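You operate a simulated robot arm through the tools that you are given. There is no shell and no other tool. Be economical: measure what you need, move in short steps, check, and stop when the job is done.

You are at the controls of a simulated two-armed robot. One attempt, no reset.

Task
Lay out the shirt and belt that the card on the wall names.
Fine: swing the folding arm up level and hang the shirt on it; belt on top of the dresser; shut the belts drawer. Where these are worked on the way, their far stop is far enough and under half their travel is too little: belts drawer.

Only the result counts: the job must be done as asked and must still hold three seconds after the hand-in. Knocking over, shifting, dropping, spilling or breaking anything else fails it. Flat cloth is picked up by pressing the open fingertips on it (5 to 10 N) and closing them slowly along it; thin cloth reads only 2 to 8 mm in the jaws.

Robot
Two 7-joint arms with three-finger grippers on one trunk, on a base that drives. Base frame: it is fixed to the floor where the robot stands at the start and does not move with it; the origin is under the middle of the robot, x ahead of it, y to its left, z up. Readings come in mm, rad, newtons and seconds.
The left shoulder is at the start at [30, 124, 1208], the right one opposite. With the tool pointing down near the work surface each hand reaches from about 100 to 400 mm from the robot's upright axis, wherever it stands, measured 20 degrees to its own side. Places, roughly: bar of the folding arm [500, 0, 1300]; belts drawer [1100, -700, 600]; black belt, brown belt [1250, -750, 500]; folding arm [500, 0, 1300]; top of the dresser [1100, -500, 800]. Payload 2.2 kg a hand.
Tool frame (each hand has its own): the origin (TCP) lies between the finger pads and is the grasp point; the fingertips stand 28 mm ahead of it; z points along the fingers, y is the line along which they close. Largest opening 102 mm; the body of the gripper starts 71 mm behind the TCP.
Orientation is told as [roll, pitch, yaw] about the base's x, y, z axes, in that order, counted from this pose: with the fingers straight down and closing along the base's y, the tool's x points along the base's -x, its y along +y and its z along -z.

Tools
- The arms move only by the tool apply_moves. It takes "left_increments", "right_increments" or both (then of equal length, played together; a hand with none holds still); each is one flat list of numbers, 7 for each row, row after row: the turn, a rotation vector about the tool's x, y, z in units of 60 degrees (1.0 is 60 degrees), then the shift along the tool's x, y, z in units of 500 mm (1.0 is 500 mm), then the finger opening in m, from 0 to 0.102. In form: [wx, wy, wz, x, y, z, hand, wx, wy, wz, x, y, z, hand, ...]. A call has 1 to 20 rows; each row is the pose to reach, as a shift and turn from the pose commanded when the call began, along the tool's axes at that moment. A call with a number of a shift or a turn outside -1 to 1 is refused whole. Each row takes 0.2 s and may step no farther than 50 mm and 0.15 rad from the row before; otherwise, or with a gripper value out of range, the whole call is refused. Where a pose cannot be reached the arm comes as near as it can. A force on the tool above 50 N (or 10 N above the force at the start of the call, whichever is more), or a blocked arm, ends the call early, and 0.2 s more pass. Each finger halts on what it meets, pressing with about 37 N; the grip force reading is that of the motor and also rises with nothing between the fingers. The clock runs only during rows and for 0.2 s after the last one: add rows that repeat a pose to give the fingers time. The reply holds the time, the measured pose of the TCP, the force on the tool along the base axes, the opening and the grip force, in the units named above and with some noise, with the torque about the TCP (base axes, N m) and any sound that the robot's microphone picked up, and new pictures: "pictures" is both (left out), scene, wrist or none (wrist: the cameras of the hands that moved).
- Cameras (640 x 400 px; columns grow to the right, rows downward): "scene" is now at [47.2, 4.1, 1927.7]; the picture's right is [0.03, -1.00, 0.00], its down [-0.74, -0.02, -0.67] and it looks along [0.67, 0.02, -0.74] (base axes); focal length 214 px, centre (320, 200). "left" rides on the left gripper at [72, 38, -86] in its tool frame; the picture's right is [-0.46, 0.89, 0.00], its down [-0.60, -0.32, -0.73] and it looks along [-0.65, -0.34, 0.68] (tool axes); focal length 256 px, centre (320, 200). "right" rides on the right gripper at [69, 44, -86] in its tool frame; the picture's right is [-0.53, 0.85, 0.00], its down [-0.58, -0.36, -0.73] and it looks along [-0.62, -0.39, 0.68] (tool axes); focal length 256 px, centre (320, 200). There is no depth. A picture from a camera that has moved, and an enlarged one, comes with that camera's place and axes in the base frame and with its lens.
- lift_body(by): slides the trunk up (or, below 0, down) by that many mm; the arms and the scene camera ride with it, the base frame stays. It gives what a move gives, with no picture.
- steer(legs): drives the robot by 1 to 6 legs, each [ahead, left, turn to the left] in mm, mm and rad, along the robot's own axes; the way and the turn of a leg run together, so that a leg with both is an arc; at most 1500 mm and 3.142 rad a leg. The arms and the cameras ride along, it lands a little off, and it stops where it bumps. It gives what a move gives, and a new picture of the scene camera.
- pan_tilt(pan, tilt): turns the head with the scene camera to pan (to the left, within 2.496 rad either way) and tilt (down, from -0.506 to 1.204), counted from straight ahead of the robot. It gives what a move gives, and a new picture of the scene camera.
- close_up(camera, box): a new picture of the part [left, top, right, bottom] of that camera's present view, enlarged. No time passes.
- finish_job(): hands the job in; it is judged then, once.

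Work in short steps. Places have to be worked out from the pictures, the camera data and where the tool is seen: move nearer, look again, correct. Check each grasp and each placing, and mend what went wrong. You have 120 turns and 260 pictures in all, those below and enlarged ones among them. Open the grippers and draw the arms clear of the work before you hand the job in, unless the task says otherwise; then end with one line.

The tools are called after "Request:" as name(argument=value, ...) on one line, values as JSON. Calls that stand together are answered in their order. apply_moves: Moves the arms, as the interface text tells. Its arguments: {"type":"object","properties":{"left_increments":{"type":"array"},"right_increments":{"type":"array"},"pictures":{"type":"string","enum":["both","scene","wrist","none"]}},"required":[]} The other tools are called the same way: lift_body (by) slides the trunk up or down; steer (legs) drives the base; pan_tilt (pan, tilt) turns the head that bears the scene camera; close_up (camera, box) takes an enlarged picture of a part of a camera's view; finish_job () hands the job in.

At the start:

```text
t: 0.0
left_tcp_pos: [454.6, 193.5, 1559.0]
left_tool_rot: [0.001, 0.001, 0.0]
left_ft_force: [0.2, -0.2, -0.2]
left_wrist_torque: [0.03, 0.01, 0.0]
left_gripper_width: 102.1
left_gripper_force: 0.0
right_tcp_pos: [382.7, -169.9, 1613.3]
right_tool_rot: [-0.001, 0.002, 0.0]
right_ft_force: [-0.1, 0.8, -0.4]
right_wrist_torque: [0.03, 0.01, 0.01]
right_gripper_width: 102.0
right_gripper_force: 0.0
trunk travel left (down, up): [-450.0, 90.0]
robot x, y, heading: [-0.9, -0.6, 0.001]
head pan, tilt: [0.031, 0.834]
```

scene: 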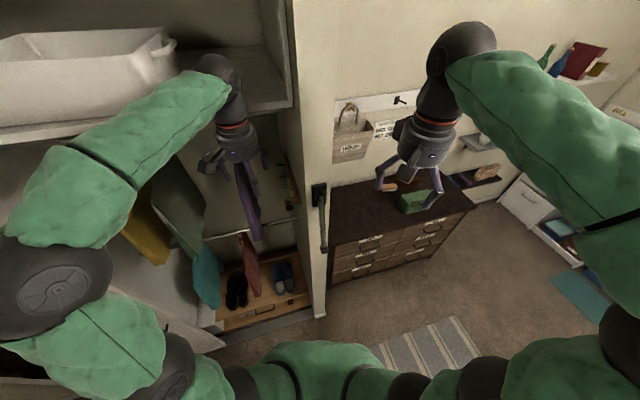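
right: 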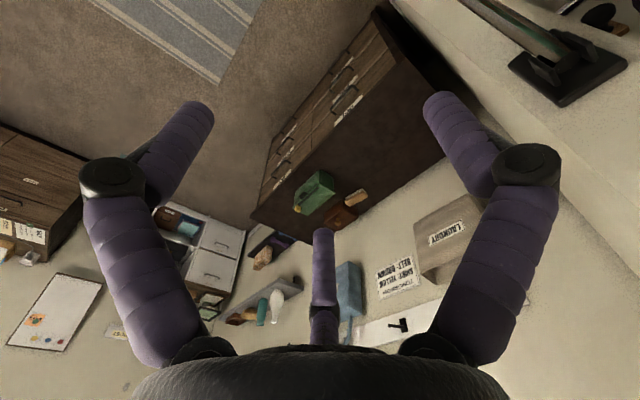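
left: 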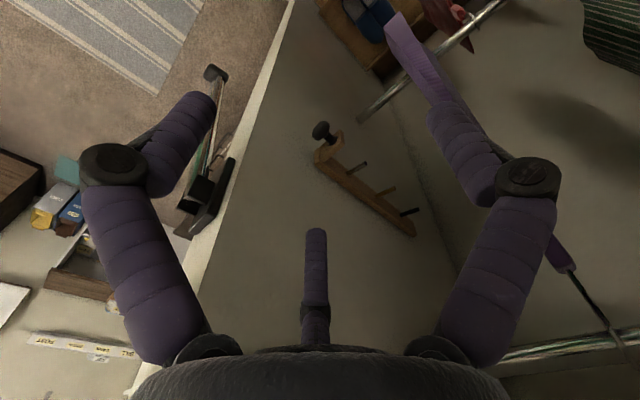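

The right wrist camera shows a card on the wall; I enlarge it and the scene to read it.

Request:
close_up(camera="right", box=[360, 240, 440, 310])

Request:
close_up(camera="scene", box=[300, 80, 500, 300])

Request:
close_up(camera="scene", box=[110, 80, 340, 330])

```text
5.71 times, centred on (400, 275) of right
camera zoom: at [312.5, -126.3, 1699.6], right [0.53, 0.85, 0.0], down [0.58, -0.36, 0.73], along [0.62, -0.39, -0.68], focal length 1463 px, centre (-137, -229)
```

zoom: 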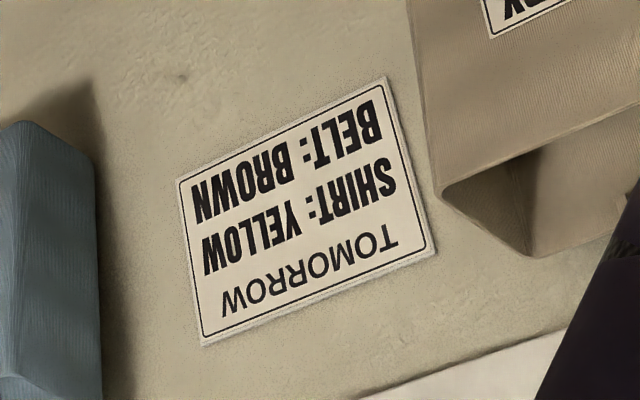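

```text
1.82 times, centred on (400, 190) of scene
camera zoom: at [47.2, 4.1, 1927.7], right [0.03, -1.0, 0.0], down [-0.74, -0.02, -0.67], along [0.67, 0.02, -0.74], focal length 390 px, centre (174, 218)
```

zoom: 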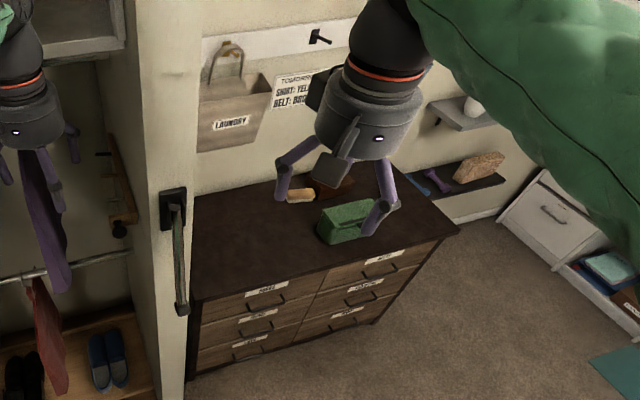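

```text
1.60 times, centred on (225, 205) of scene
camera zoom: at [47.2, 4.1, 1927.7], right [0.03, -1.0, 0.0], down [-0.74, -0.02, -0.67], along [0.67, 0.02, -0.74], focal length 343 px, centre (472, 192)
```

zoom: 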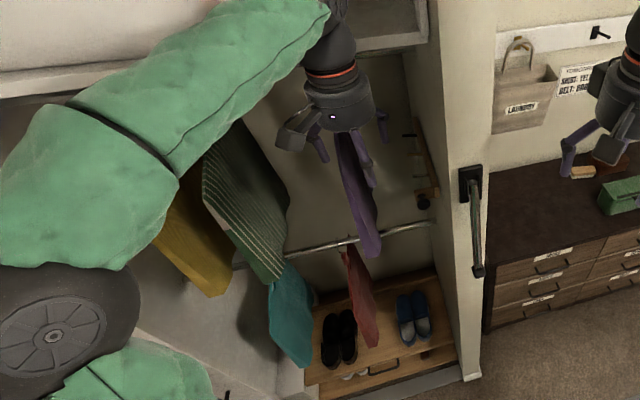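

Card: yellow shirt, brown belt. I look at the wardrobe from straight left and at the dresser for layout.

Request:
pan_tilt(pan=0.7, tilt=0.6)

Request:
pan_tilt(pan=-0.5, tilt=0.6)

Request:
pan_tilt(pan=0.3, tilt=0.3)

```text
t: 1.1
left_tcp_pos: [454.8, 193.6, 1559.1]
left_tool_rot: [0.0, -0.001, 0.001]
left_ft_force: [-0.2, -0.8, -0.3]
left_wrist_torque: [0.03, -0.01, 0.02]
left_gripper_width: 101.9
left_gripper_force: 0.1
right_tcp_pos: [381.9, -169.9, 1612.3]
right_tool_rot: [-0.001, -0.001, 0.0]
right_ft_force: [0.0, 0.9, -0.6]
right_wrist_torque: [0.01, 0.0, 0.0]
right_gripper_width: 101.8
right_gripper_force: 0.0
trunk travel left (down, up): [-450.0, 90.0]
robot x, y, heading: [2.1, 1.6, 0.0]
head pan, tilt: [0.7, 0.6]
camera scene: at [35.9, 58.5, 1947.3], right [0.64, -0.77, 0.0], down [-0.43, -0.36, -0.82], along [0.63, 0.53, -0.57], focal length 214 px, centre (320, 200)
```

scene: 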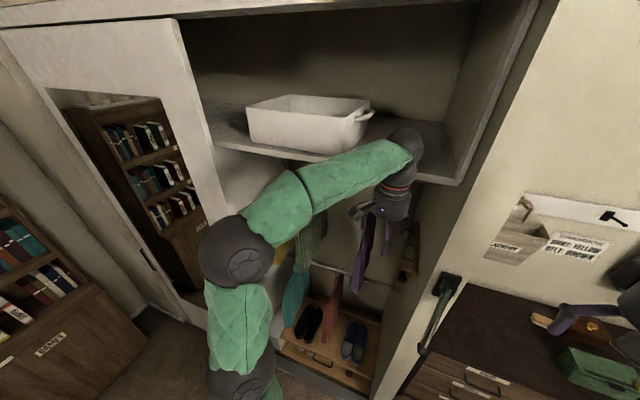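

```text
t: 2.5
left_tcp_pos: [453.7, 195.5, 1559.0]
left_tool_rot: [0.001, 0.0, 0.0]
left_ft_force: [1.1, 0.3, 0.3]
left_wrist_torque: [-0.06, 0.0, 0.04]
left_gripper_width: 101.9
left_gripper_force: 0.1
right_tcp_pos: [381.8, -170.3, 1612.5]
right_tool_rot: [0.001, 0.0, 0.002]
right_ft_force: [-0.1, -0.2, -0.5]
right_wrist_torque: [0.0, -0.01, -0.02]
right_gripper_width: 101.9
right_gripper_force: 0.1
trunk travel left (down, up): [-450.0, 90.0]
robot x, y, heading: [-0.7, -4.0, -0.003]
head pan, tilt: [-0.499, 0.6]
camera scene: at [45.9, -40.6, 1947.4], right [-0.48, -0.88, 0.0], down [-0.5, 0.27, -0.82], along [0.72, -0.39, -0.57], focal length 214 px, centre (320, 200)
```

scene: 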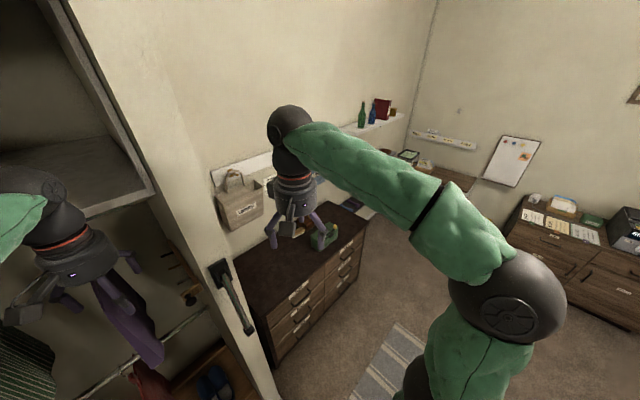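

```text
t: 3.6
left_tcp_pos: [454.0, 195.3, 1559.1]
left_tool_rot: [0.001, -0.001, 0.0]
left_ft_force: [0.2, -0.7, -0.4]
left_wrist_torque: [-0.01, 0.0, -0.04]
left_gripper_width: 101.9
left_gripper_force: 0.1
right_tcp_pos: [382.7, -170.0, 1613.0]
right_tool_rot: [0.0, -0.001, 0.0]
right_ft_force: [-0.6, 0.3, 0.3]
right_wrist_torque: [-0.03, 0.0, -0.02]
right_gripper_width: 101.9
right_gripper_force: 0.0
trunk travel left (down, up): [-450.0, 90.0]
robot x, y, heading: [-0.8, -3.1, 0.001]
head pan, tilt: [0.3, 0.3]
camera scene: at [57.5, 29.1, 1974.8], right [0.29, -0.96, 0.0], down [-0.28, -0.09, -0.96], along [0.91, 0.28, -0.3], focal length 214 px, centre (320, 200)
```

scene: 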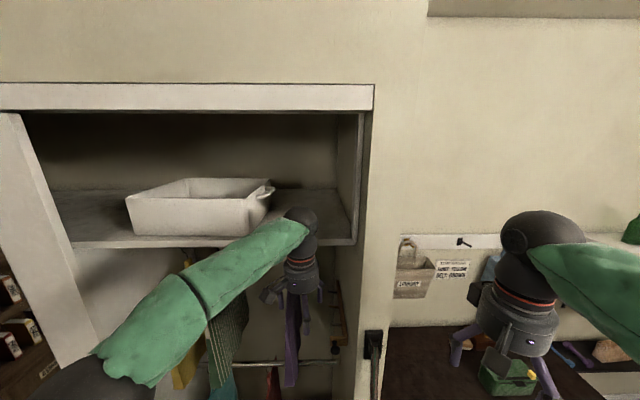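

I look at the folding arm up close.

Request:
pan_tilt(pan=0.0, tilt=0.8)

Request:
close_up(camera="scene", box=[260, 150, 380, 270])

Request:
close_up(camera="left", box=[150, 40, 290, 250])

Request:
close_up(camera="right", box=[440, 0, 640, 120])

```text
t: 4.5
left_tcp_pos: [454.0, 193.9, 1558.3]
left_tool_rot: [-0.002, 0.0, 0.001]
left_ft_force: [0.2, 0.5, 0.4]
left_wrist_torque: [-0.02, -0.03, 0.0]
left_gripper_width: 101.9
left_gripper_force: 0.0
right_tcp_pos: [381.9, -169.0, 1612.9]
right_tool_rot: [-0.001, 0.001, -0.002]
right_ft_force: [-1.1, 0.0, -0.7]
right_wrist_torque: [0.01, 0.01, 0.02]
right_gripper_width: 102.2
right_gripper_force: 0.0
trunk travel left (down, up): [-450.0, 90.0]
robot x, y, heading: [-0.5, -1.3, 0.006]
head pan, tilt: [0.0, 0.799]
camera scene: at [49.0, 1.7, 1930.6], right [0.0, -1.0, 0.0], down [-0.72, 0.0, -0.7], along [0.7, 0.0, -0.72], focal length 214 px, centre (320, 200)
```

scene: 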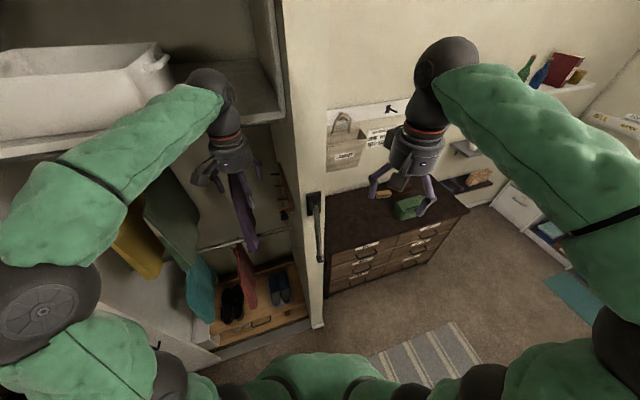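

```text
3.33 times, centred on (320, 210) of scene
camera zoom: at [49.0, 1.7, 1930.6], right [0.0, -1.0, 0.0], down [-0.72, 0.0, -0.7], along [0.7, 0.0, -0.72], focal length 715 px, centre (320, 167)
```

zoom: 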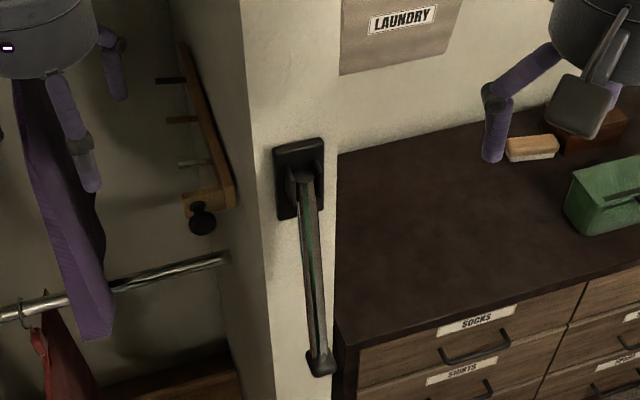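

```text
1.90 times, centred on (220, 145) of left
camera zoom: at [382.8, 231.7, 1645.0], right [0.46, 0.89, 0.0], down [0.6, -0.32, 0.73], along [0.65, -0.34, -0.68], focal length 488 px, centre (510, 305)
```

zoom: 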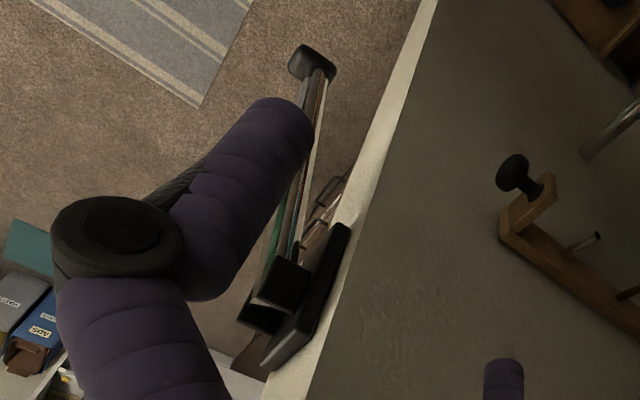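

```text
3.20 times, centred on (540, 60) of right
camera zoom: at [312.5, -126.3, 1699.6], right [0.53, 0.85, 0.0], down [0.58, -0.36, 0.73], along [0.62, -0.39, -0.68], focal length 819 px, centre (-384, 648)
```

zoom: 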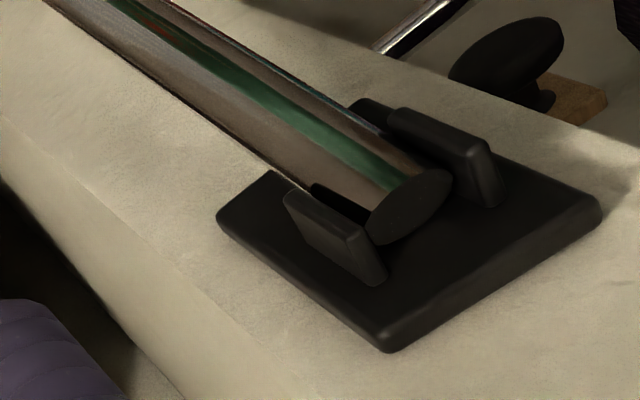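

Folding bar hangs from a hinge at roughly [470,18,1450] to a tip at ~[452,2,1206]. I back up to view the whole wardrobe and dresser.

Request:
steer(legs=[[-500, 0, 0]])

Request:
lift_body(by=-300)

Request:
pan_tilt(pan=0.4, tilt=0.3)

Request:
pan_tilt(pan=-0.4, tilt=0.4)

```text
t: 7.4
left_tcp_pos: [-42.2, 193.5, 1559.1]
left_tool_rot: [0.0, 0.0, -0.002]
left_ft_force: [-0.3, -0.2, -0.7]
left_wrist_torque: [0.0, -0.01, 0.0]
left_gripper_width: 101.9
left_gripper_force: 0.0
right_tcp_pos: [-114.7, -170.2, 1611.6]
right_tool_rot: [-0.001, -0.001, -0.001]
right_ft_force: [1.1, -0.3, 0.2]
right_wrist_torque: [0.04, 0.0, -0.01]
right_gripper_width: 102.1
right_gripper_force: 0.1
trunk travel left (down, up): [-450.0, 90.0]
robot x, y, heading: [-498.0, -0.4, -0.006]
head pan, tilt: [0.0, 0.799]
camera scene: at [-447.6, 2.1, 1930.5], right [0.0, -1.0, 0.0], down [-0.72, 0.0, -0.7], along [0.7, 0.0, -0.72], focal length 214 px, centre (320, 200)
```

scene: 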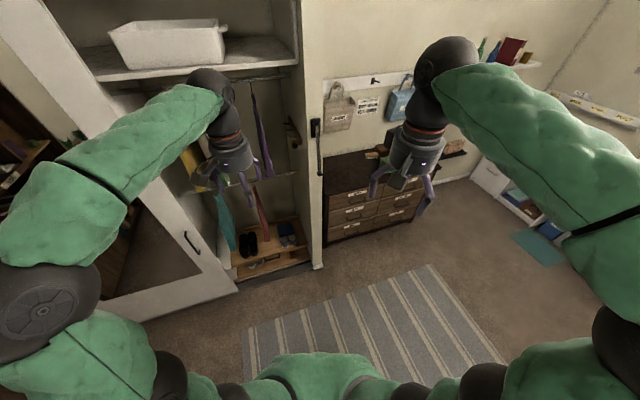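

```text
t: 10.4
left_tcp_pos: [-42.0, 194.6, 1260.4]
left_tool_rot: [0.001, 0.002, -0.002]
left_ft_force: [-0.2, -0.3, -0.9]
left_wrist_torque: [-0.03, 0.0, 0.0]
left_gripper_width: 102.0
left_gripper_force: 0.2
right_tcp_pos: [-114.0, -169.6, 1312.6]
right_tool_rot: [-0.001, 0.0, -0.002]
right_ft_force: [0.3, 0.1, 0.0]
right_wrist_torque: [-0.01, 0.0, 0.02]
right_gripper_width: 101.8
right_gripper_force: 0.1
trunk travel left (down, up): [-150.0, 390.0]
robot x, y, heading: [-496.9, 2.0, -0.007]
head pan, tilt: [0.0, 0.799]
```

```text
t: 11.4
left_tcp_pos: [-42.1, 193.6, 1259.2]
left_tool_rot: [-0.001, 0.002, -0.001]
left_ft_force: [0.5, -0.1, -0.5]
left_wrist_torque: [-0.02, 0.02, 0.0]
left_gripper_width: 102.2
left_gripper_force: 0.1
right_tcp_pos: [-115.7, -171.0, 1312.4]
right_tool_rot: [0.002, 0.0, -0.002]
right_ft_force: [0.7, -0.4, -0.2]
right_wrist_torque: [0.0, -0.01, -0.02]
right_gripper_width: 101.9
right_gripper_force: 0.0
trunk travel left (down, up): [-150.0, 390.0]
robot x, y, heading: [-499.8, -0.4, -0.002]
head pan, tilt: [0.4, 0.3]
camera scene: at [-442.4, 38.3, 1674.8], right [0.39, -0.92, 0.0], down [-0.27, -0.11, -0.95], along [0.88, 0.37, -0.3], focal length 214 px, centre (320, 200)
```

scene: 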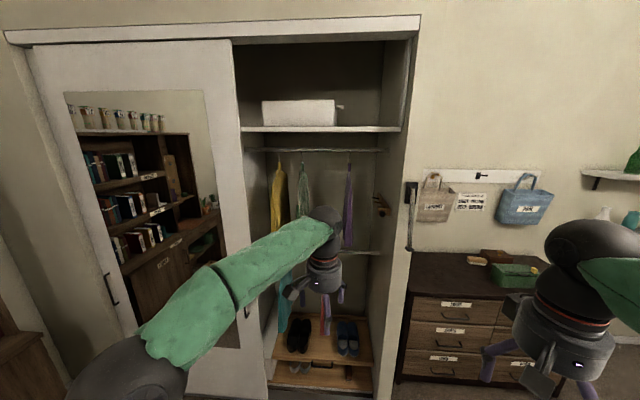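

```text
t: 12.5
left_tcp_pos: [-41.1, 195.5, 1258.0]
left_tool_rot: [-0.001, -0.001, -0.001]
left_ft_force: [0.1, 1.5, 0.2]
left_wrist_torque: [-0.01, 0.0, 0.01]
left_gripper_width: 101.9
left_gripper_force: 0.0
right_tcp_pos: [-115.5, -169.8, 1312.0]
right_tool_rot: [-0.001, 0.001, 0.0]
right_ft_force: [-0.2, 0.0, 0.7]
right_wrist_torque: [0.02, 0.01, -0.01]
right_gripper_width: 102.1
right_gripper_force: 0.1
trunk travel left (down, up): [-150.0, 390.0]
robot x, y, heading: [-496.3, -0.7, -0.004]
head pan, tilt: [-0.4, 0.4]
camera scene: at [-443.2, -34.0, 1665.6], right [-0.39, -0.92, 0.0], down [-0.36, 0.15, -0.92], along [0.85, -0.36, -0.39], focal length 214 px, centre (320, 200)
```

scene: 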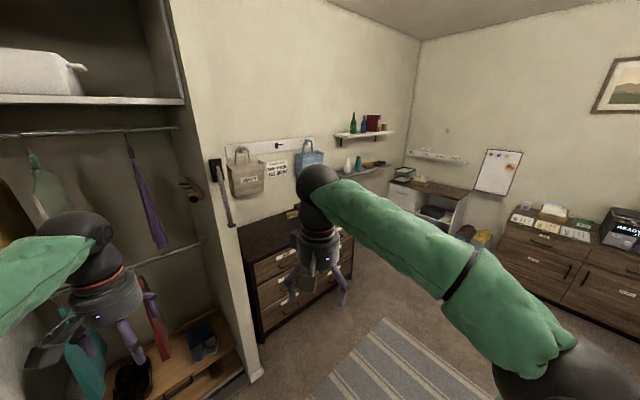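

Shirts hang on an upper rail; yellow is leftmost. I enlarge that and the drawer labels.

Request:
close_up(camera="scene", box=[205, 130, 365, 340])

Request:
pan_tilt(pan=0.4, tilt=0.25)

Request:
close_up(camera="scene", box=[230, 130, 430, 280])

Request:
close_up(camera="scene", box=[390, 250, 550, 400])

```text
1.90 times, centred on (285, 235) of scene
camera zoom: at [-443.2, -34.0, 1665.6], right [-0.39, -0.92, 0.0], down [-0.36, 0.15, -0.92], along [0.85, -0.36, -0.39], focal length 408 px, centre (387, 133)
```

zoom: 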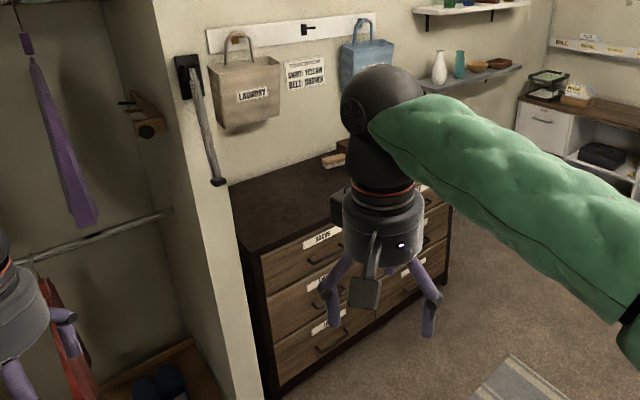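

```text
t: 13.6
left_tcp_pos: [-42.0, 193.7, 1258.8]
left_tool_rot: [0.0, 0.0, -0.002]
left_ft_force: [0.4, 0.0, -0.3]
left_wrist_torque: [-0.01, -0.04, 0.0]
left_gripper_width: 102.3
left_gripper_force: 0.1
right_tcp_pos: [-115.2, -170.0, 1312.2]
right_tool_rot: [0.0, 0.0, -0.002]
right_ft_force: [-0.2, 0.3, -0.7]
right_wrist_torque: [-0.02, -0.02, 0.01]
right_gripper_width: 102.0
right_gripper_force: 0.0
trunk travel left (down, up): [-150.0, 390.0]
robot x, y, heading: [-492.1, 0.4, -0.004]
head pan, tilt: [0.4, 0.25]
camera scene: at [-442.4, 38.3, 1679.6], right [0.39, -0.92, 0.0], down [-0.23, -0.1, -0.97], along [0.89, 0.37, -0.25], focal length 214 px, centre (320, 200)
```

scene: 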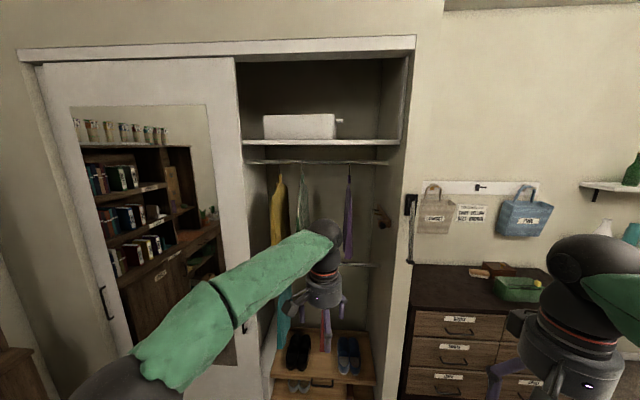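

```text
2.67 times, centred on (330, 205) of scene
camera zoom: at [-442.4, 38.3, 1679.6], right [0.39, -0.92, 0.0], down [-0.23, -0.1, -0.97], along [0.89, 0.37, -0.25], focal length 572 px, centre (293, 187)
```

zoom: 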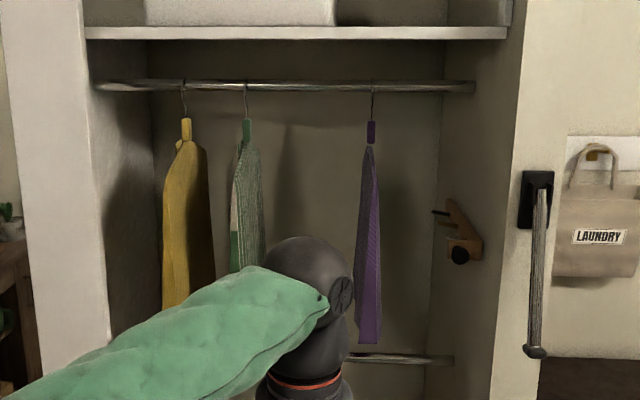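

```text
2.67 times, centred on (470, 325) of scene
camera zoom: at [-442.4, 38.3, 1679.6], right [0.39, -0.92, 0.0], down [-0.23, -0.1, -0.97], along [0.89, 0.37, -0.25], focal length 572 px, centre (-80, -133)
```

zoom: 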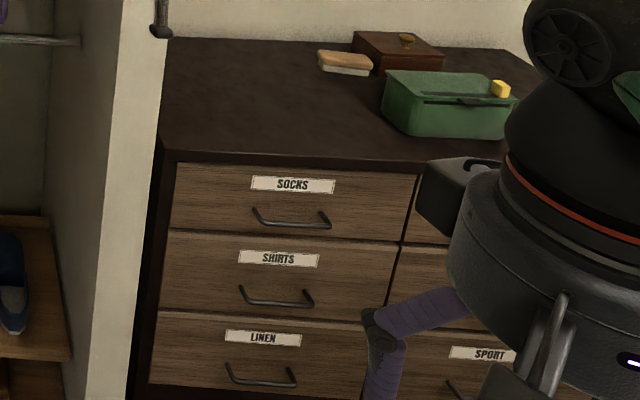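

Layout understood: rail at about [790, y, 1583]; yellow hanger tab near [790,850,1475]. First the folding bar: raise the trunk again and drive so the right hand faces the bar, then turn that hand to point forward.

Request:
lift_body(by=250)

Request:
steer(legs=[[330, 150, 0]])

Request:
apply_moves(right_increments=[0, -0.14, 0, 0, 0, 0.04, 0.06, 0, -0.28, 0, 0, 0, 0.08, 0.06, 0, -0.42, 0, 0, 0, 0.12, 0.06, 0, -0.56, 0, 0, 0, 0.16, 0.06, 0, -0.7, 0, 0, 0, 0.2, 0.06, 0, -0.84, 0, 0, 0, 0.24, 0.06, 0, -0.98, 0, 0, 0, 0.28, 0.06, 0, -0.98, 0, 0, 0, 0.36, 0.06, 0, -0.98, 0, 0, 0, 0.44, 0.06, 0, -0.98, 0, 0, 0, 0.52, 0.06], pictures="both")

```text
t: 16.2
left_tcp_pos: [-42.7, 193.1, 1508.8]
left_tool_rot: [0.0, 0.001, -0.003]
left_ft_force: [1.2, -0.6, -0.4]
left_wrist_torque: [0.02, 0.0, -0.02]
left_gripper_width: 102.2
left_gripper_force: 0.1
right_tcp_pos: [-115.3, -169.9, 1562.4]
right_tool_rot: [0.001, 0.0, -0.001]
right_ft_force: [-0.6, 0.1, -0.1]
right_wrist_torque: [0.01, 0.05, 0.0]
right_gripper_width: 102.1
right_gripper_force: 0.1
trunk travel left (down, up): [-400.0, 140.0]
robot x, y, heading: [-498.0, 0.0, -0.001]
head pan, tilt: [0.4, 0.25]
```

```text
t: 18.6
left_tcp_pos: [296.0, 333.0, 1509.7]
left_tool_rot: [0.0, -0.001, -0.015]
left_ft_force: [-0.3, 0.0, -0.5]
left_wrist_torque: [0.02, 0.02, 0.0]
left_gripper_width: 102.0
left_gripper_force: 0.0
right_tcp_pos: [219.0, -31.2, 1562.3]
right_tool_rot: [-0.001, -0.001, -0.015]
right_ft_force: [-0.2, -0.1, 0.1]
right_wrist_torque: [-0.02, 0.02, -0.01]
right_gripper_width: 101.8
right_gripper_force: 0.1
trunk travel left (down, up): [-400.0, 140.0]
robot x, y, heading: [-161.0, 143.5, -0.014]
head pan, tilt: [0.4, 0.25]
camera scene: at [-105.4, 183.0, 1929.6], right [0.37, -0.93, 0.0], down [-0.23, -0.09, -0.97], along [0.9, 0.36, -0.25], focal length 214 px, centre (320, 200)
```

scene: 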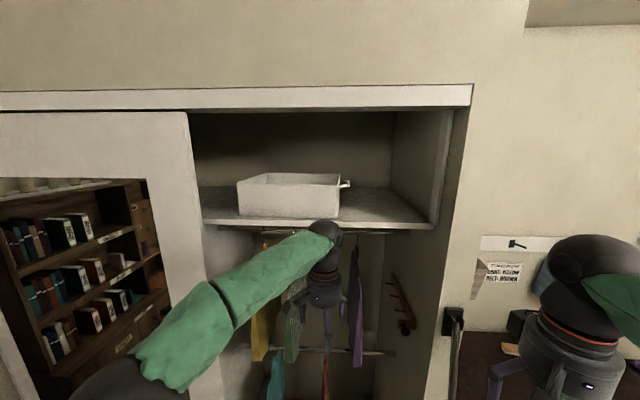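

```text
t: 20.8
left_tcp_pos: [296.3, 333.9, 1508.0]
left_tool_rot: [0.001, 0.0, -0.015]
left_ft_force: [0.4, 0.7, -0.8]
left_wrist_torque: [0.02, -0.01, 0.02]
left_gripper_width: 102.1
left_gripper_force: 0.0
right_tcp_pos: [215.3, -28.5, 1300.2]
right_tool_rot: [0.004, -1.027, -0.018]
right_ft_force: [-0.5, 0.7, 0.3]
right_wrist_torque: [0.0, -0.01, 0.0]
right_gripper_width: 60.0
right_gripper_force: 0.2
trunk travel left (down, up): [-400.0, 140.0]
robot x, y, heading: [-161.7, 145.8, -0.01]
head pan, tilt: [0.4, 0.25]
camera scene: at [-105.8, 183.6, 1929.6], right [0.37, -0.93, 0.0], down [-0.23, -0.09, -0.97], along [0.9, 0.36, -0.25], focal length 214 px, centre (320, 200)
camera right: at [106.3, 17.2, 1286.7], right [0.29, 0.84, 0.46], down [-0.33, -0.36, 0.87], along [0.9, -0.41, 0.18], focal length 256 px, centre (320, 200)
```

scene: 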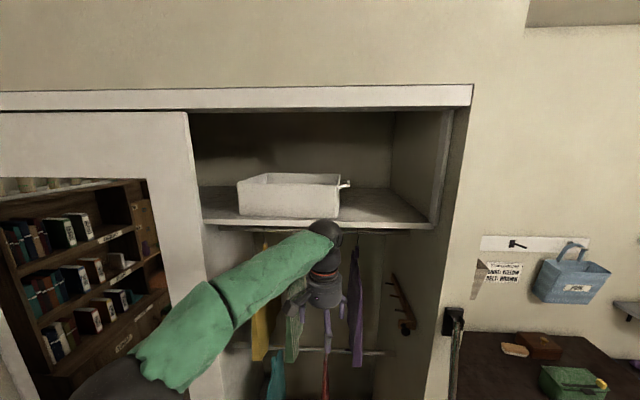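
right: 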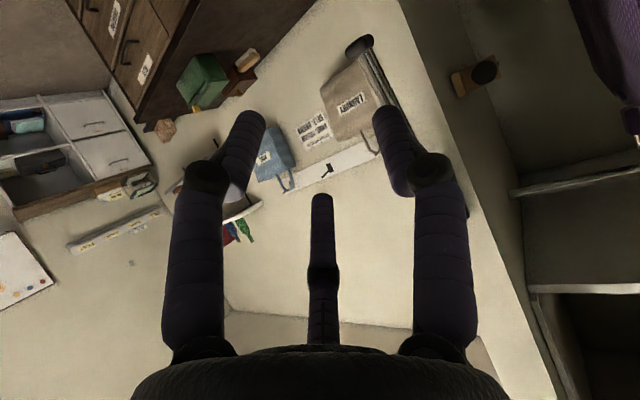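

Knob of the bar confirmed near [452,-1,1204]. I bring the right hand in front of the bar with open fingers straddling it in y.

Request:
apply_moves(right_increments=[0, 0, 0, -0.03, 0.016, 0.085, 0.08, 0, 0, 0, -0.058, 0.031, 0.17, 0.08, 0, 0, 0, -0.087, 0.047, 0.254, 0.08, 0, 0, 0, -0.116, 0.062, 0.339, 0.08, 0, 0, 0, -0.116, 0.062, 0.339, 0.08], pictures="wrist")

Request:
pan_tilt(pan=-0.4, tilt=0.8)

```text
t: 22.0
left_tcp_pos: [294.5, 332.5, 1510.2]
left_tool_rot: [0.001, -0.002, -0.016]
left_ft_force: [-1.4, 0.6, -0.2]
left_wrist_torque: [0.02, -0.03, -0.01]
left_gripper_width: 101.7
left_gripper_force: 0.1
right_tcp_pos: [389.4, 1.0, 1263.5]
right_tool_rot: [0.002, -1.028, -0.017]
right_ft_force: [-0.1, -0.8, 0.1]
right_wrist_torque: [0.03, -0.01, 0.0]
right_gripper_width: 80.1
right_gripper_force: 0.0
trunk travel left (down, up): [-400.0, 140.0]
robot x, y, heading: [-158.9, 147.3, -0.011]
head pan, tilt: [0.4, 0.25]
camera right: at [280.6, 45.6, 1250.0], right [0.29, 0.84, 0.46], down [-0.33, -0.36, 0.87], along [0.9, -0.41, 0.18], focal length 256 px, centre (320, 200)
```

right: 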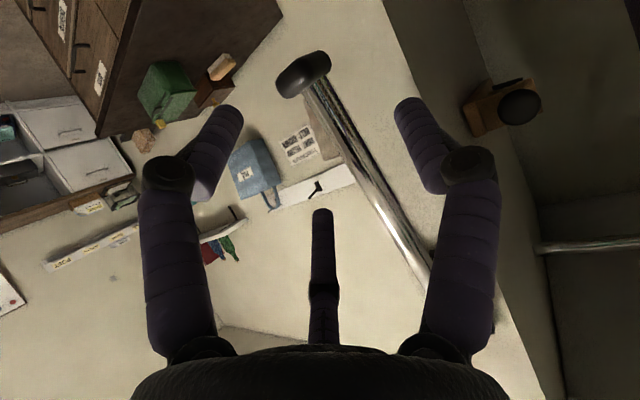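

```text
t: 23.1
left_tcp_pos: [297.9, 332.9, 1508.8]
left_tool_rot: [0.001, 0.001, -0.017]
left_ft_force: [-0.2, -0.8, 0.1]
left_wrist_torque: [-0.02, 0.0, -0.01]
left_gripper_width: 102.1
left_gripper_force: 0.0
right_tcp_pos: [391.4, 1.1, 1263.5]
right_tool_rot: [0.0, -1.027, -0.015]
right_ft_force: [0.1, -0.3, -0.1]
right_wrist_torque: [0.02, -0.01, 0.0]
right_gripper_width: 80.2
right_gripper_force: 0.1
trunk travel left (down, up): [-400.0, 140.0]
robot x, y, heading: [-159.3, 145.5, -0.017]
head pan, tilt: [-0.4, 0.799]
camera scene: at [-118.1, 115.5, 1880.5], right [-0.4, -0.92, 0.0], down [-0.66, 0.29, -0.7], along [0.64, -0.28, -0.72], focal length 214 px, centre (320, 200)
```

scene: 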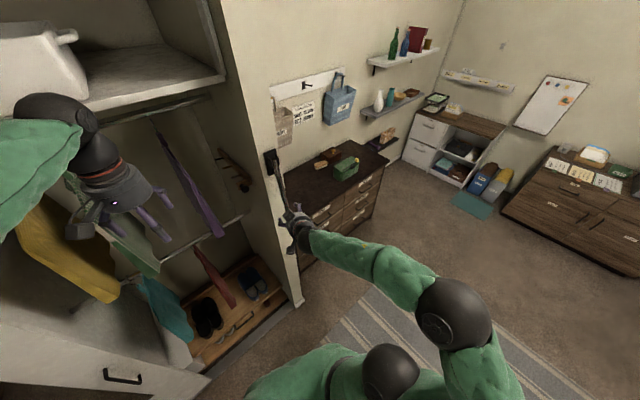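

Bar lies about y=4–6 at z=1250. Advance so the bar is between the pads, then close.

Request:
apply_moves(right_increments=[0, 0, 0, -0.021, 0.005, 0.06, 0.08, 0, 0, 0, -0.042, 0.01, 0.12, 0.08, 0, 0, 0, -0.042, 0.01, 0.12, 0.05, 0, 0, 0, -0.042, 0.01, 0.12, 0.03, 0, 0, 0, -0.042, 0.01, 0.12, 0.015, 0, 0, 0, -0.042, 0.01, 0.12, 0.015], pictures="wrist")

```text
t: 24.1
left_tcp_pos: [287.2, 325.4, 1512.1]
left_tool_rot: [0.004, -0.005, -0.02]
left_ft_force: [-0.3, -1.4, 0.5]
left_wrist_torque: [0.05, -0.01, 0.01]
left_gripper_width: 101.9
left_gripper_force: 0.0
right_tcp_pos: [441.7, -7.0, 1240.1]
right_tool_rot: [-0.002, -1.006, -0.026]
right_ft_force: [-53.9, -20.4, -9.3]
right_wrist_torque: [-0.94, 1.3, -0.31]
right_gripper_width: 74.3
right_gripper_force: 30.2
trunk travel left (down, up): [-400.0, 140.0]
robot x, y, heading: [-163.7, 144.4, -0.016]
head pan, tilt: [-0.4, 0.799]
stopped in row 4 (right hand): the force on the tool passed its limit at 59 N (the readings are from after the stop); the commanded pose is now the measured one
camera right: at [333.1, 39.8, 1228.1], right [0.31, 0.84, 0.45], down [-0.32, -0.36, 0.88], along [0.9, -0.42, 0.16], focal length 256 px, centre (320, 200)
```

right: 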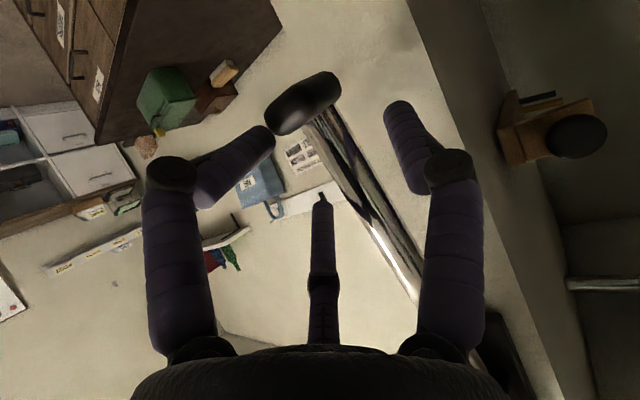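

Something pressed back at 59 N while closing. I inspect the hand and bar up close in the scene view before continuing.

Request:
close_up(camera="scene", box=[250, 140, 350, 260])

Request:
close_up(camera="scene", box=[50, 120, 200, 260])

```text
3.33 times, centred on (300, 200) of scene
camera zoom: at [-131.4, 107.6, 1880.5], right [-0.41, -0.91, -0.01], down [-0.65, 0.29, -0.7], along [0.64, -0.28, -0.71], focal length 715 px, centre (387, 200)
```

zoom: 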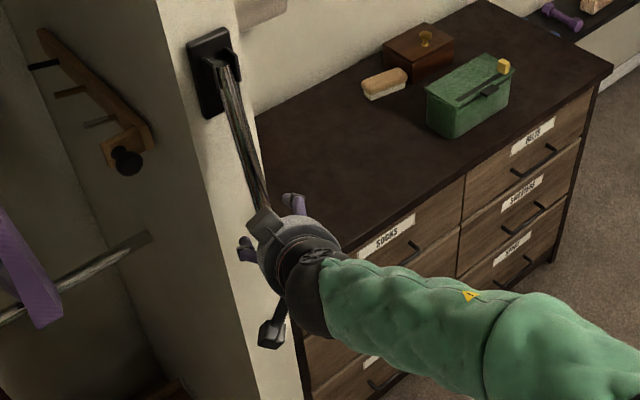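

```text
2.86 times, centred on (125, 190) of scene
camera zoom: at [-131.4, 107.6, 1880.5], right [-0.41, -0.91, -0.01], down [-0.65, 0.29, -0.7], along [0.64, -0.28, -0.71], focal length 613 px, centre (877, 229)
```

zoom: 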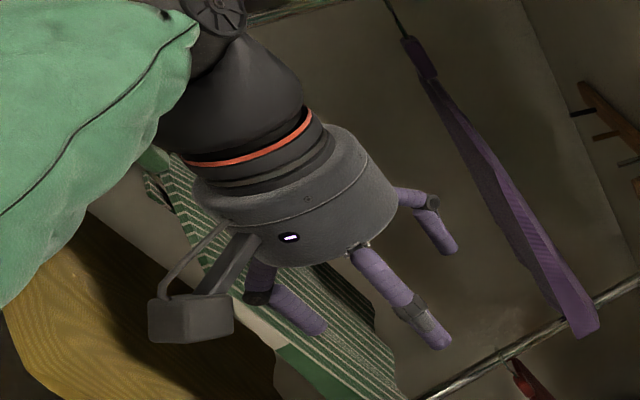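

The middle finger or palm probably met the bar. I back off along the tool and re-measure.

Request:
apply_moves(right_increments=[0, 0, 0, 0, 0, -0.05, 0.08, 0, 0, 0, 0, 0, -0.1, 0.08, 0, 0, 0, 0, 0, -0.12, 0.08], pictures="wrist")

Request:
pan_tilt(pan=-0.3, tilt=0.85)

Request:
close_up(camera="scene", box=[240, 120, 340, 240])

Request:
close_up(camera="left", box=[0, 0, 320, 200])

```text
t: 24.9
left_tcp_pos: [297.5, 334.8, 1508.9]
left_tool_rot: [-0.001, 0.003, -0.017]
left_ft_force: [-0.6, 0.6, 0.0]
left_wrist_torque: [-0.05, 0.06, 0.0]
left_gripper_width: 101.9
left_gripper_force: 0.0
right_tcp_pos: [404.5, 4.2, 1277.9]
right_tool_rot: [-0.002, -1.015, -0.018]
right_ft_force: [0.3, 0.7, -0.2]
right_wrist_torque: [-0.03, -0.01, -0.01]
right_gripper_width: 80.1
right_gripper_force: 0.1
trunk travel left (down, up): [-400.0, 140.0]
robot x, y, heading: [-162.2, 146.9, -0.02]
head pan, tilt: [-0.4, 0.799]
camera right: at [295.5, 49.5, 1265.3], right [0.3, 0.84, 0.45], down [-0.32, -0.36, 0.88], along [0.9, -0.41, 0.17], focal length 256 px, centre (320, 200)
```

right: 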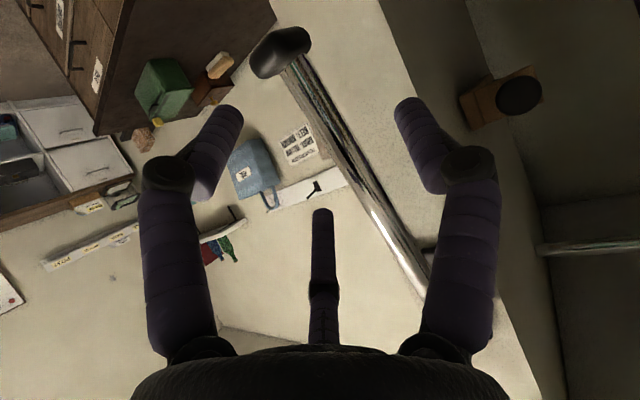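

```text
t: 25.5
left_tcp_pos: [295.5, 331.6, 1509.1]
left_tool_rot: [-0.001, 0.001, -0.016]
left_ft_force: [-0.7, 0.3, -0.2]
left_wrist_torque: [0.02, 0.03, 0.02]
left_gripper_width: 102.1
left_gripper_force: 0.1
right_tcp_pos: [401.2, 1.4, 1279.4]
right_tool_rot: [0.0, -1.018, -0.021]
right_ft_force: [0.7, 0.3, 0.0]
right_wrist_torque: [-0.02, 0.0, -0.02]
right_gripper_width: 80.0
right_gripper_force: 0.0
trunk travel left (down, up): [-400.0, 140.0]
robot x, y, heading: [-163.5, 145.3, -0.02]
head pan, tilt: [-0.3, 0.85]
camera scene: at [-119.1, 123.1, 1876.5], right [-0.31, -0.95, 0.0], down [-0.71, 0.23, -0.66], along [0.63, -0.21, -0.75], focal length 214 px, centre (320, 200)
```

scene: 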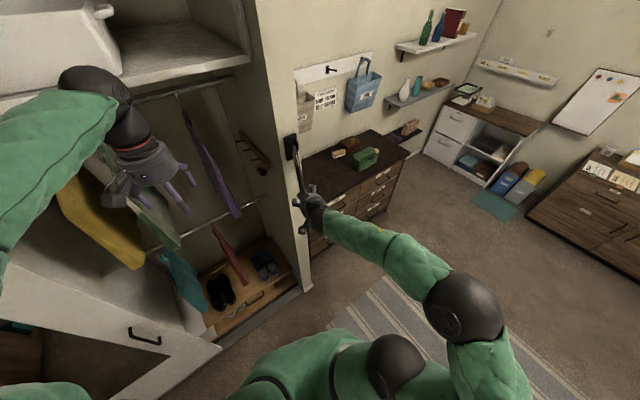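

```text
3.33 times, centred on (290, 180) of scene
camera zoom: at [-119.1, 123.1, 1876.5], right [-0.31, -0.95, 0.0], down [-0.71, 0.23, -0.66], along [0.63, -0.21, -0.75], focal length 715 px, centre (420, 267)
```

zoom: 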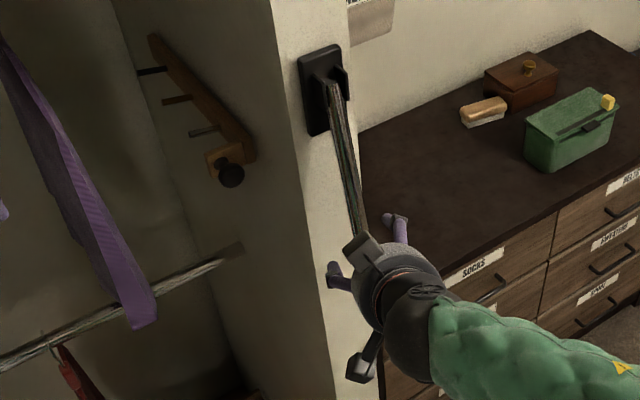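

```text
2.00 times, centred on (160, 100) of left
camera zoom: at [225.2, 370.6, 1595.1], right [0.48, 0.88, 0.0], down [0.6, -0.33, 0.73], along [0.64, -0.35, -0.68], focal length 512 px, centre (640, 400)
```

zoom: 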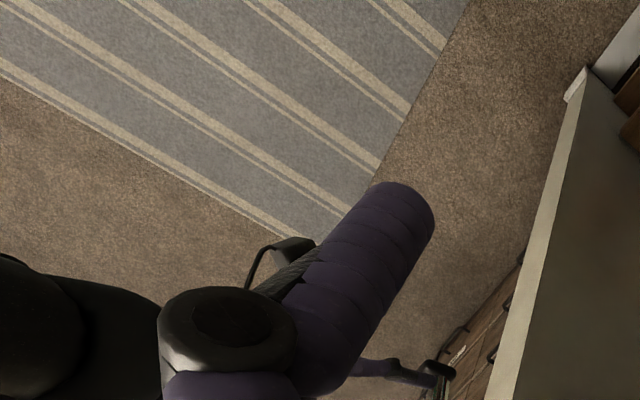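

The belts drawer is the top right one. The block was likely fingertips swinging forward into the panel while closing; I approach about 14 mm shallower and close slowly.

Request:
apply_moves(right_increments=[0, 0, 0, 0.004, 0.004, 0.045, 0.08, 0, 0, 0, 0.007, 0.008, 0.091, 0.08, 0, 0, 0, 0.007, 0.008, 0.091, 0.08, 0, 0, 0, 0.007, 0.008, 0.091, 0.07, 0, 0, 0, 0.007, 0.008, 0.091, 0.06, 0, 0, 0, 0.007, 0.008, 0.091, 0.05, 0, 0, 0, 0.007, 0.008, 0.091, 0.04, 0, 0, 0, 0.007, 0.008, 0.091, 0.03, 0, 0, 0, 0.007, 0.008, 0.091, 0.02, 0, 0, 0, 0.007, 0.008, 0.091, 0.01, 0, 0, 0, 0.007, 0.008, 0.091, 0.01], pictures="wrist")

```text
t: 27.9
left_tcp_pos: [295.0, 327.3, 1510.4]
left_tool_rot: [0.001, -0.001, -0.017]
left_ft_force: [-0.4, -0.8, -0.1]
left_wrist_torque: [0.02, -0.01, -0.02]
left_gripper_width: 102.0
left_gripper_force: 0.1
right_tcp_pos: [441.2, -1.3, 1259.5]
right_tool_rot: [0.005, -1.03, -0.034]
right_ft_force: [3.2, -22.1, 28.6]
right_wrist_torque: [0.37, -0.66, -0.59]
right_gripper_width: 29.8
right_gripper_force: 45.4
trunk travel left (down, up): [-400.0, 140.0]
robot x, y, heading: [-157.8, 147.7, -0.013]
head pan, tilt: [-0.3, 0.85]
camera right: at [332.7, 45.6, 1246.2], right [0.3, 0.84, 0.46], down [-0.34, -0.36, 0.87], along [0.89, -0.42, 0.18], focal length 256 px, centre (320, 200)
```

right: 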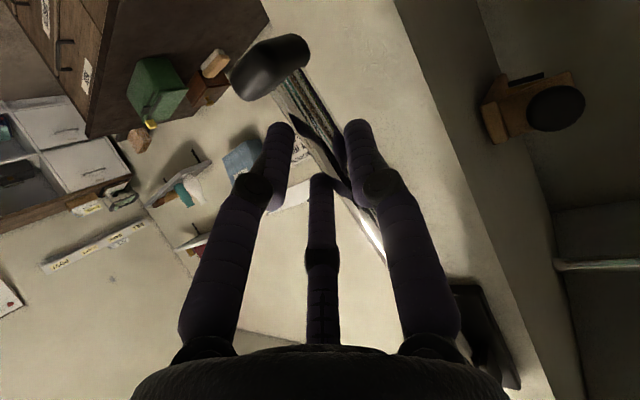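

The fingers hold the bar (29.8 mm). I relieve the side load by following -y and slightly up, then check.

Request:
apply_moves(right_increments=[0, 0, 0, -0.008, -0.012, -0.006, 0.01, 0, 0, 0, -0.008, -0.012, -0.006, 0.01], pictures="none")

```text
t: 28.5
left_tcp_pos: [295.7, 331.5, 1509.5]
left_tool_rot: [0.0, 0.0, -0.016]
left_ft_force: [0.2, -0.3, 0.3]
left_wrist_torque: [0.03, 0.01, 0.01]
left_gripper_width: 102.2
left_gripper_force: 0.0
right_tcp_pos: [440.1, -1.2, 1260.9]
right_tool_rot: [0.005, -1.022, -0.025]
right_ft_force: [7.9, -8.3, 22.3]
right_wrist_torque: [0.72, -0.23, -0.21]
right_gripper_width: 29.7
right_gripper_force: 44.9
trunk travel left (down, up): [-400.0, 140.0]
robot x, y, heading: [-162.1, 145.1, -0.011]
head pan, tilt: [-0.3, 0.85]
```

Now swing the bar out along its arc (hinge ~[464, 1450], radius 204), turning the hand two-thirds as much.

Request:
apply_moves(right_increments=[0, 0.0764, 0, 0.0184, -0.004, -0.0432, 0.01, 0, 0.153, 0, 0.0316, -0.004, -0.0882, 0.01, 0, 0.229, 0, 0.0392, -0.004, -0.1348, 0.01, 0, 0.306, 0, 0.0414, -0.004, -0.1818, 0.01, 0, 0.382, 0, 0.0374, -0.004, -0.2292, 0.01, 0, 0.382, 0, 0.0374, -0.004, -0.2292, 0.01], pictures="both")

```text
t: 29.2
left_tcp_pos: [297.1, 329.1, 1508.4]
left_tool_rot: [-0.002, 0.001, -0.019]
left_ft_force: [-0.9, 0.3, -0.4]
left_wrist_torque: [-0.08, -0.01, 0.02]
left_gripper_width: 102.0
left_gripper_force: 0.0
right_tcp_pos: [393.7, -15.4, 1277.0]
right_tool_rot: [-0.009, -0.854, -0.043]
right_ft_force: [6.2, -27.5, -7.4]
right_wrist_torque: [0.04, 0.36, -0.83]
right_gripper_width: 27.8
right_gripper_force: 44.9
trunk travel left (down, up): [-400.0, 140.0]
robot x, y, heading: [-160.8, 141.7, -0.018]
head pan, tilt: [-0.3, 0.85]
stopped in row 3 (right hand): the force on the tool passed its limit at 53 N (the readings are from after the stop); the commanded pose is now the measured one
camera scene: at [-116.9, 122.0, 1876.0], right [-0.31, -0.95, 0.0], down [-0.71, 0.24, -0.66], along [0.63, -0.21, -0.75], focal length 214 px, centre (320, 200)
camera right: at [286.4, 33.8, 1281.4], right [0.39, 0.83, 0.4], down [-0.19, -0.35, 0.92], along [0.9, -0.44, 0.02], focal length 256 px, centre (320, 200)
```

scene: 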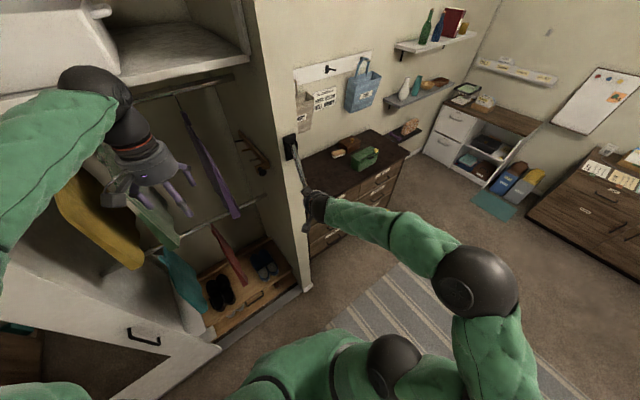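
right: 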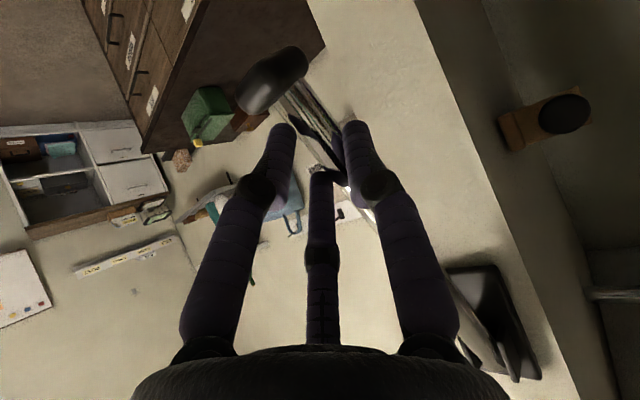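

The bar follows but pushes the hand toward -y: its swing plane seems yawed. I look closer at the hinge to measure that.

Request:
close_up(camera="scene", box=[260, 120, 340, 220])

Request:
close_up(camera="right", box=[320, 160, 560, 390])

```text
4.00 times, centred on (300, 170) of scene
camera zoom: at [-116.9, 122.0, 1876.0], right [-0.31, -0.95, 0.0], down [-0.71, 0.24, -0.66], along [0.63, -0.21, -0.75], focal length 858 px, centre (400, 320)
```

zoom: 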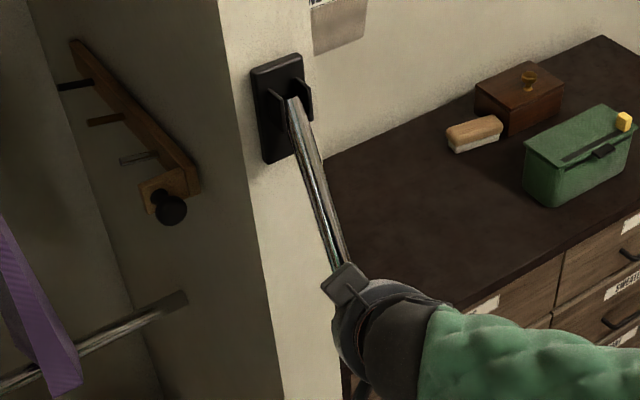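

```text
1.74 times, centred on (440, 275) of right
camera zoom: at [286.4, 33.8, 1281.4], right [0.39, 0.83, 0.4], down [-0.19, -0.35, 0.92], along [0.9, -0.44, 0.02], focal length 445 px, centre (111, 70)
```

zoom: 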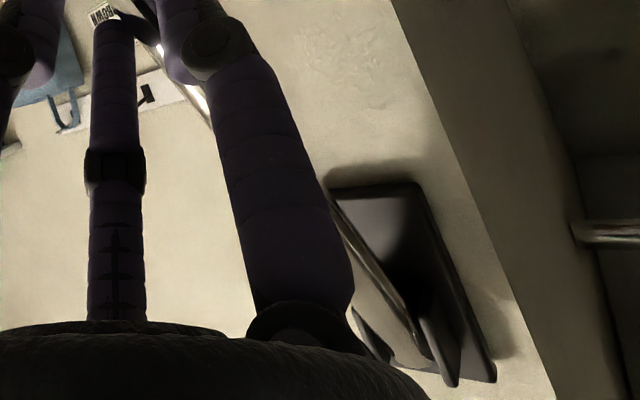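

The whole wardrobe is yawed ~0.38 rad, so the bar swings out along (-0.93,-0.37). I turn the hand's yaw to match while easing it toward -y.

Request:
apply_moves(right_increments=[-0.09, 0, -0.08, 0, -0.011, 0, 0.01, -0.18, 0, -0.16, 0, -0.022, 0, 0.01, -0.29, 0, -0.253, 0, -0.034, 0, 0.01, -0.29, 0, -0.253, 0, -0.034, 0, 0.01], pictures="none")

```text
t: 30.2
left_tcp_pos: [295.9, 329.0, 1508.1]
left_tool_rot: [0.002, -0.001, -0.018]
left_ft_force: [-0.5, 0.0, 0.5]
left_wrist_torque: [0.0, 0.03, 0.01]
left_gripper_width: 102.0
left_gripper_force: 0.1
right_tcp_pos: [391.6, -26.1, 1276.4]
right_tool_rot: [-0.002, -0.856, 0.369]
right_ft_force: [1.0, -1.6, 1.2]
right_wrist_torque: [0.04, 0.02, 0.03]
right_gripper_width: 9.7
right_gripper_force: 0.1
trunk travel left (down, up): [-400.0, 140.0]
robot x, y, heading: [-160.2, 146.7, -0.019]
head pan, tilt: [-0.3, 0.85]
```

The grip slipped off (9.7 mm, no force). Open and look.

Request:
apply_moves(right_increments=[0, 0, 0, 0, 0, -0.08, 0.03, 0, 0, 0, 0, 0, -0.12, 0.08, 0, 0, 0, 0, 0, -0.12, 0.08], pictures="both")

```text
t: 31.0
left_tcp_pos: [298.9, 332.0, 1507.9]
left_tool_rot: [0.001, 0.004, -0.018]
left_ft_force: [0.5, 0.1, 0.3]
left_wrist_torque: [-0.02, 0.01, 0.02]
left_gripper_width: 102.2
left_gripper_force: 0.2
right_tcp_pos: [351.8, -39.7, 1316.1]
right_tool_rot: [-0.004, -0.854, 0.369]
right_ft_force: [-0.8, 1.0, -0.7]
right_wrist_torque: [0.01, 0.0, -0.01]
right_gripper_width: 79.8
right_gripper_force: 0.1
trunk travel left (down, up): [-400.0, 140.0]
robot x, y, heading: [-158.7, 147.8, -0.018]
head pan, tilt: [-0.3, 0.85]
camera scene: at [-116.6, 123.5, 1876.4], right [-0.31, -0.95, 0.0], down [-0.71, 0.23, -0.66], along [0.63, -0.21, -0.75], focal length 214 px, centre (320, 200)
camera right: at [232.3, -39.6, 1321.5], right [0.02, 0.92, 0.4], down [-0.03, -0.4, 0.92], along [1.0, -0.03, 0.02], focal length 256 px, centre (320, 200)
```

scene: 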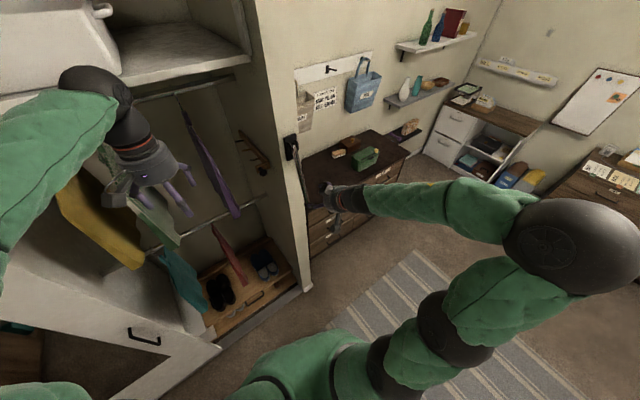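
right: 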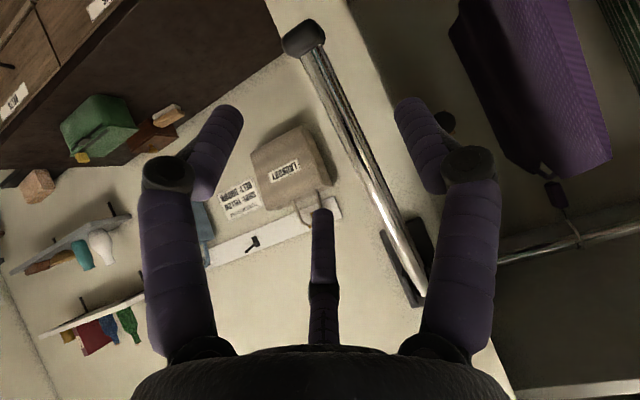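

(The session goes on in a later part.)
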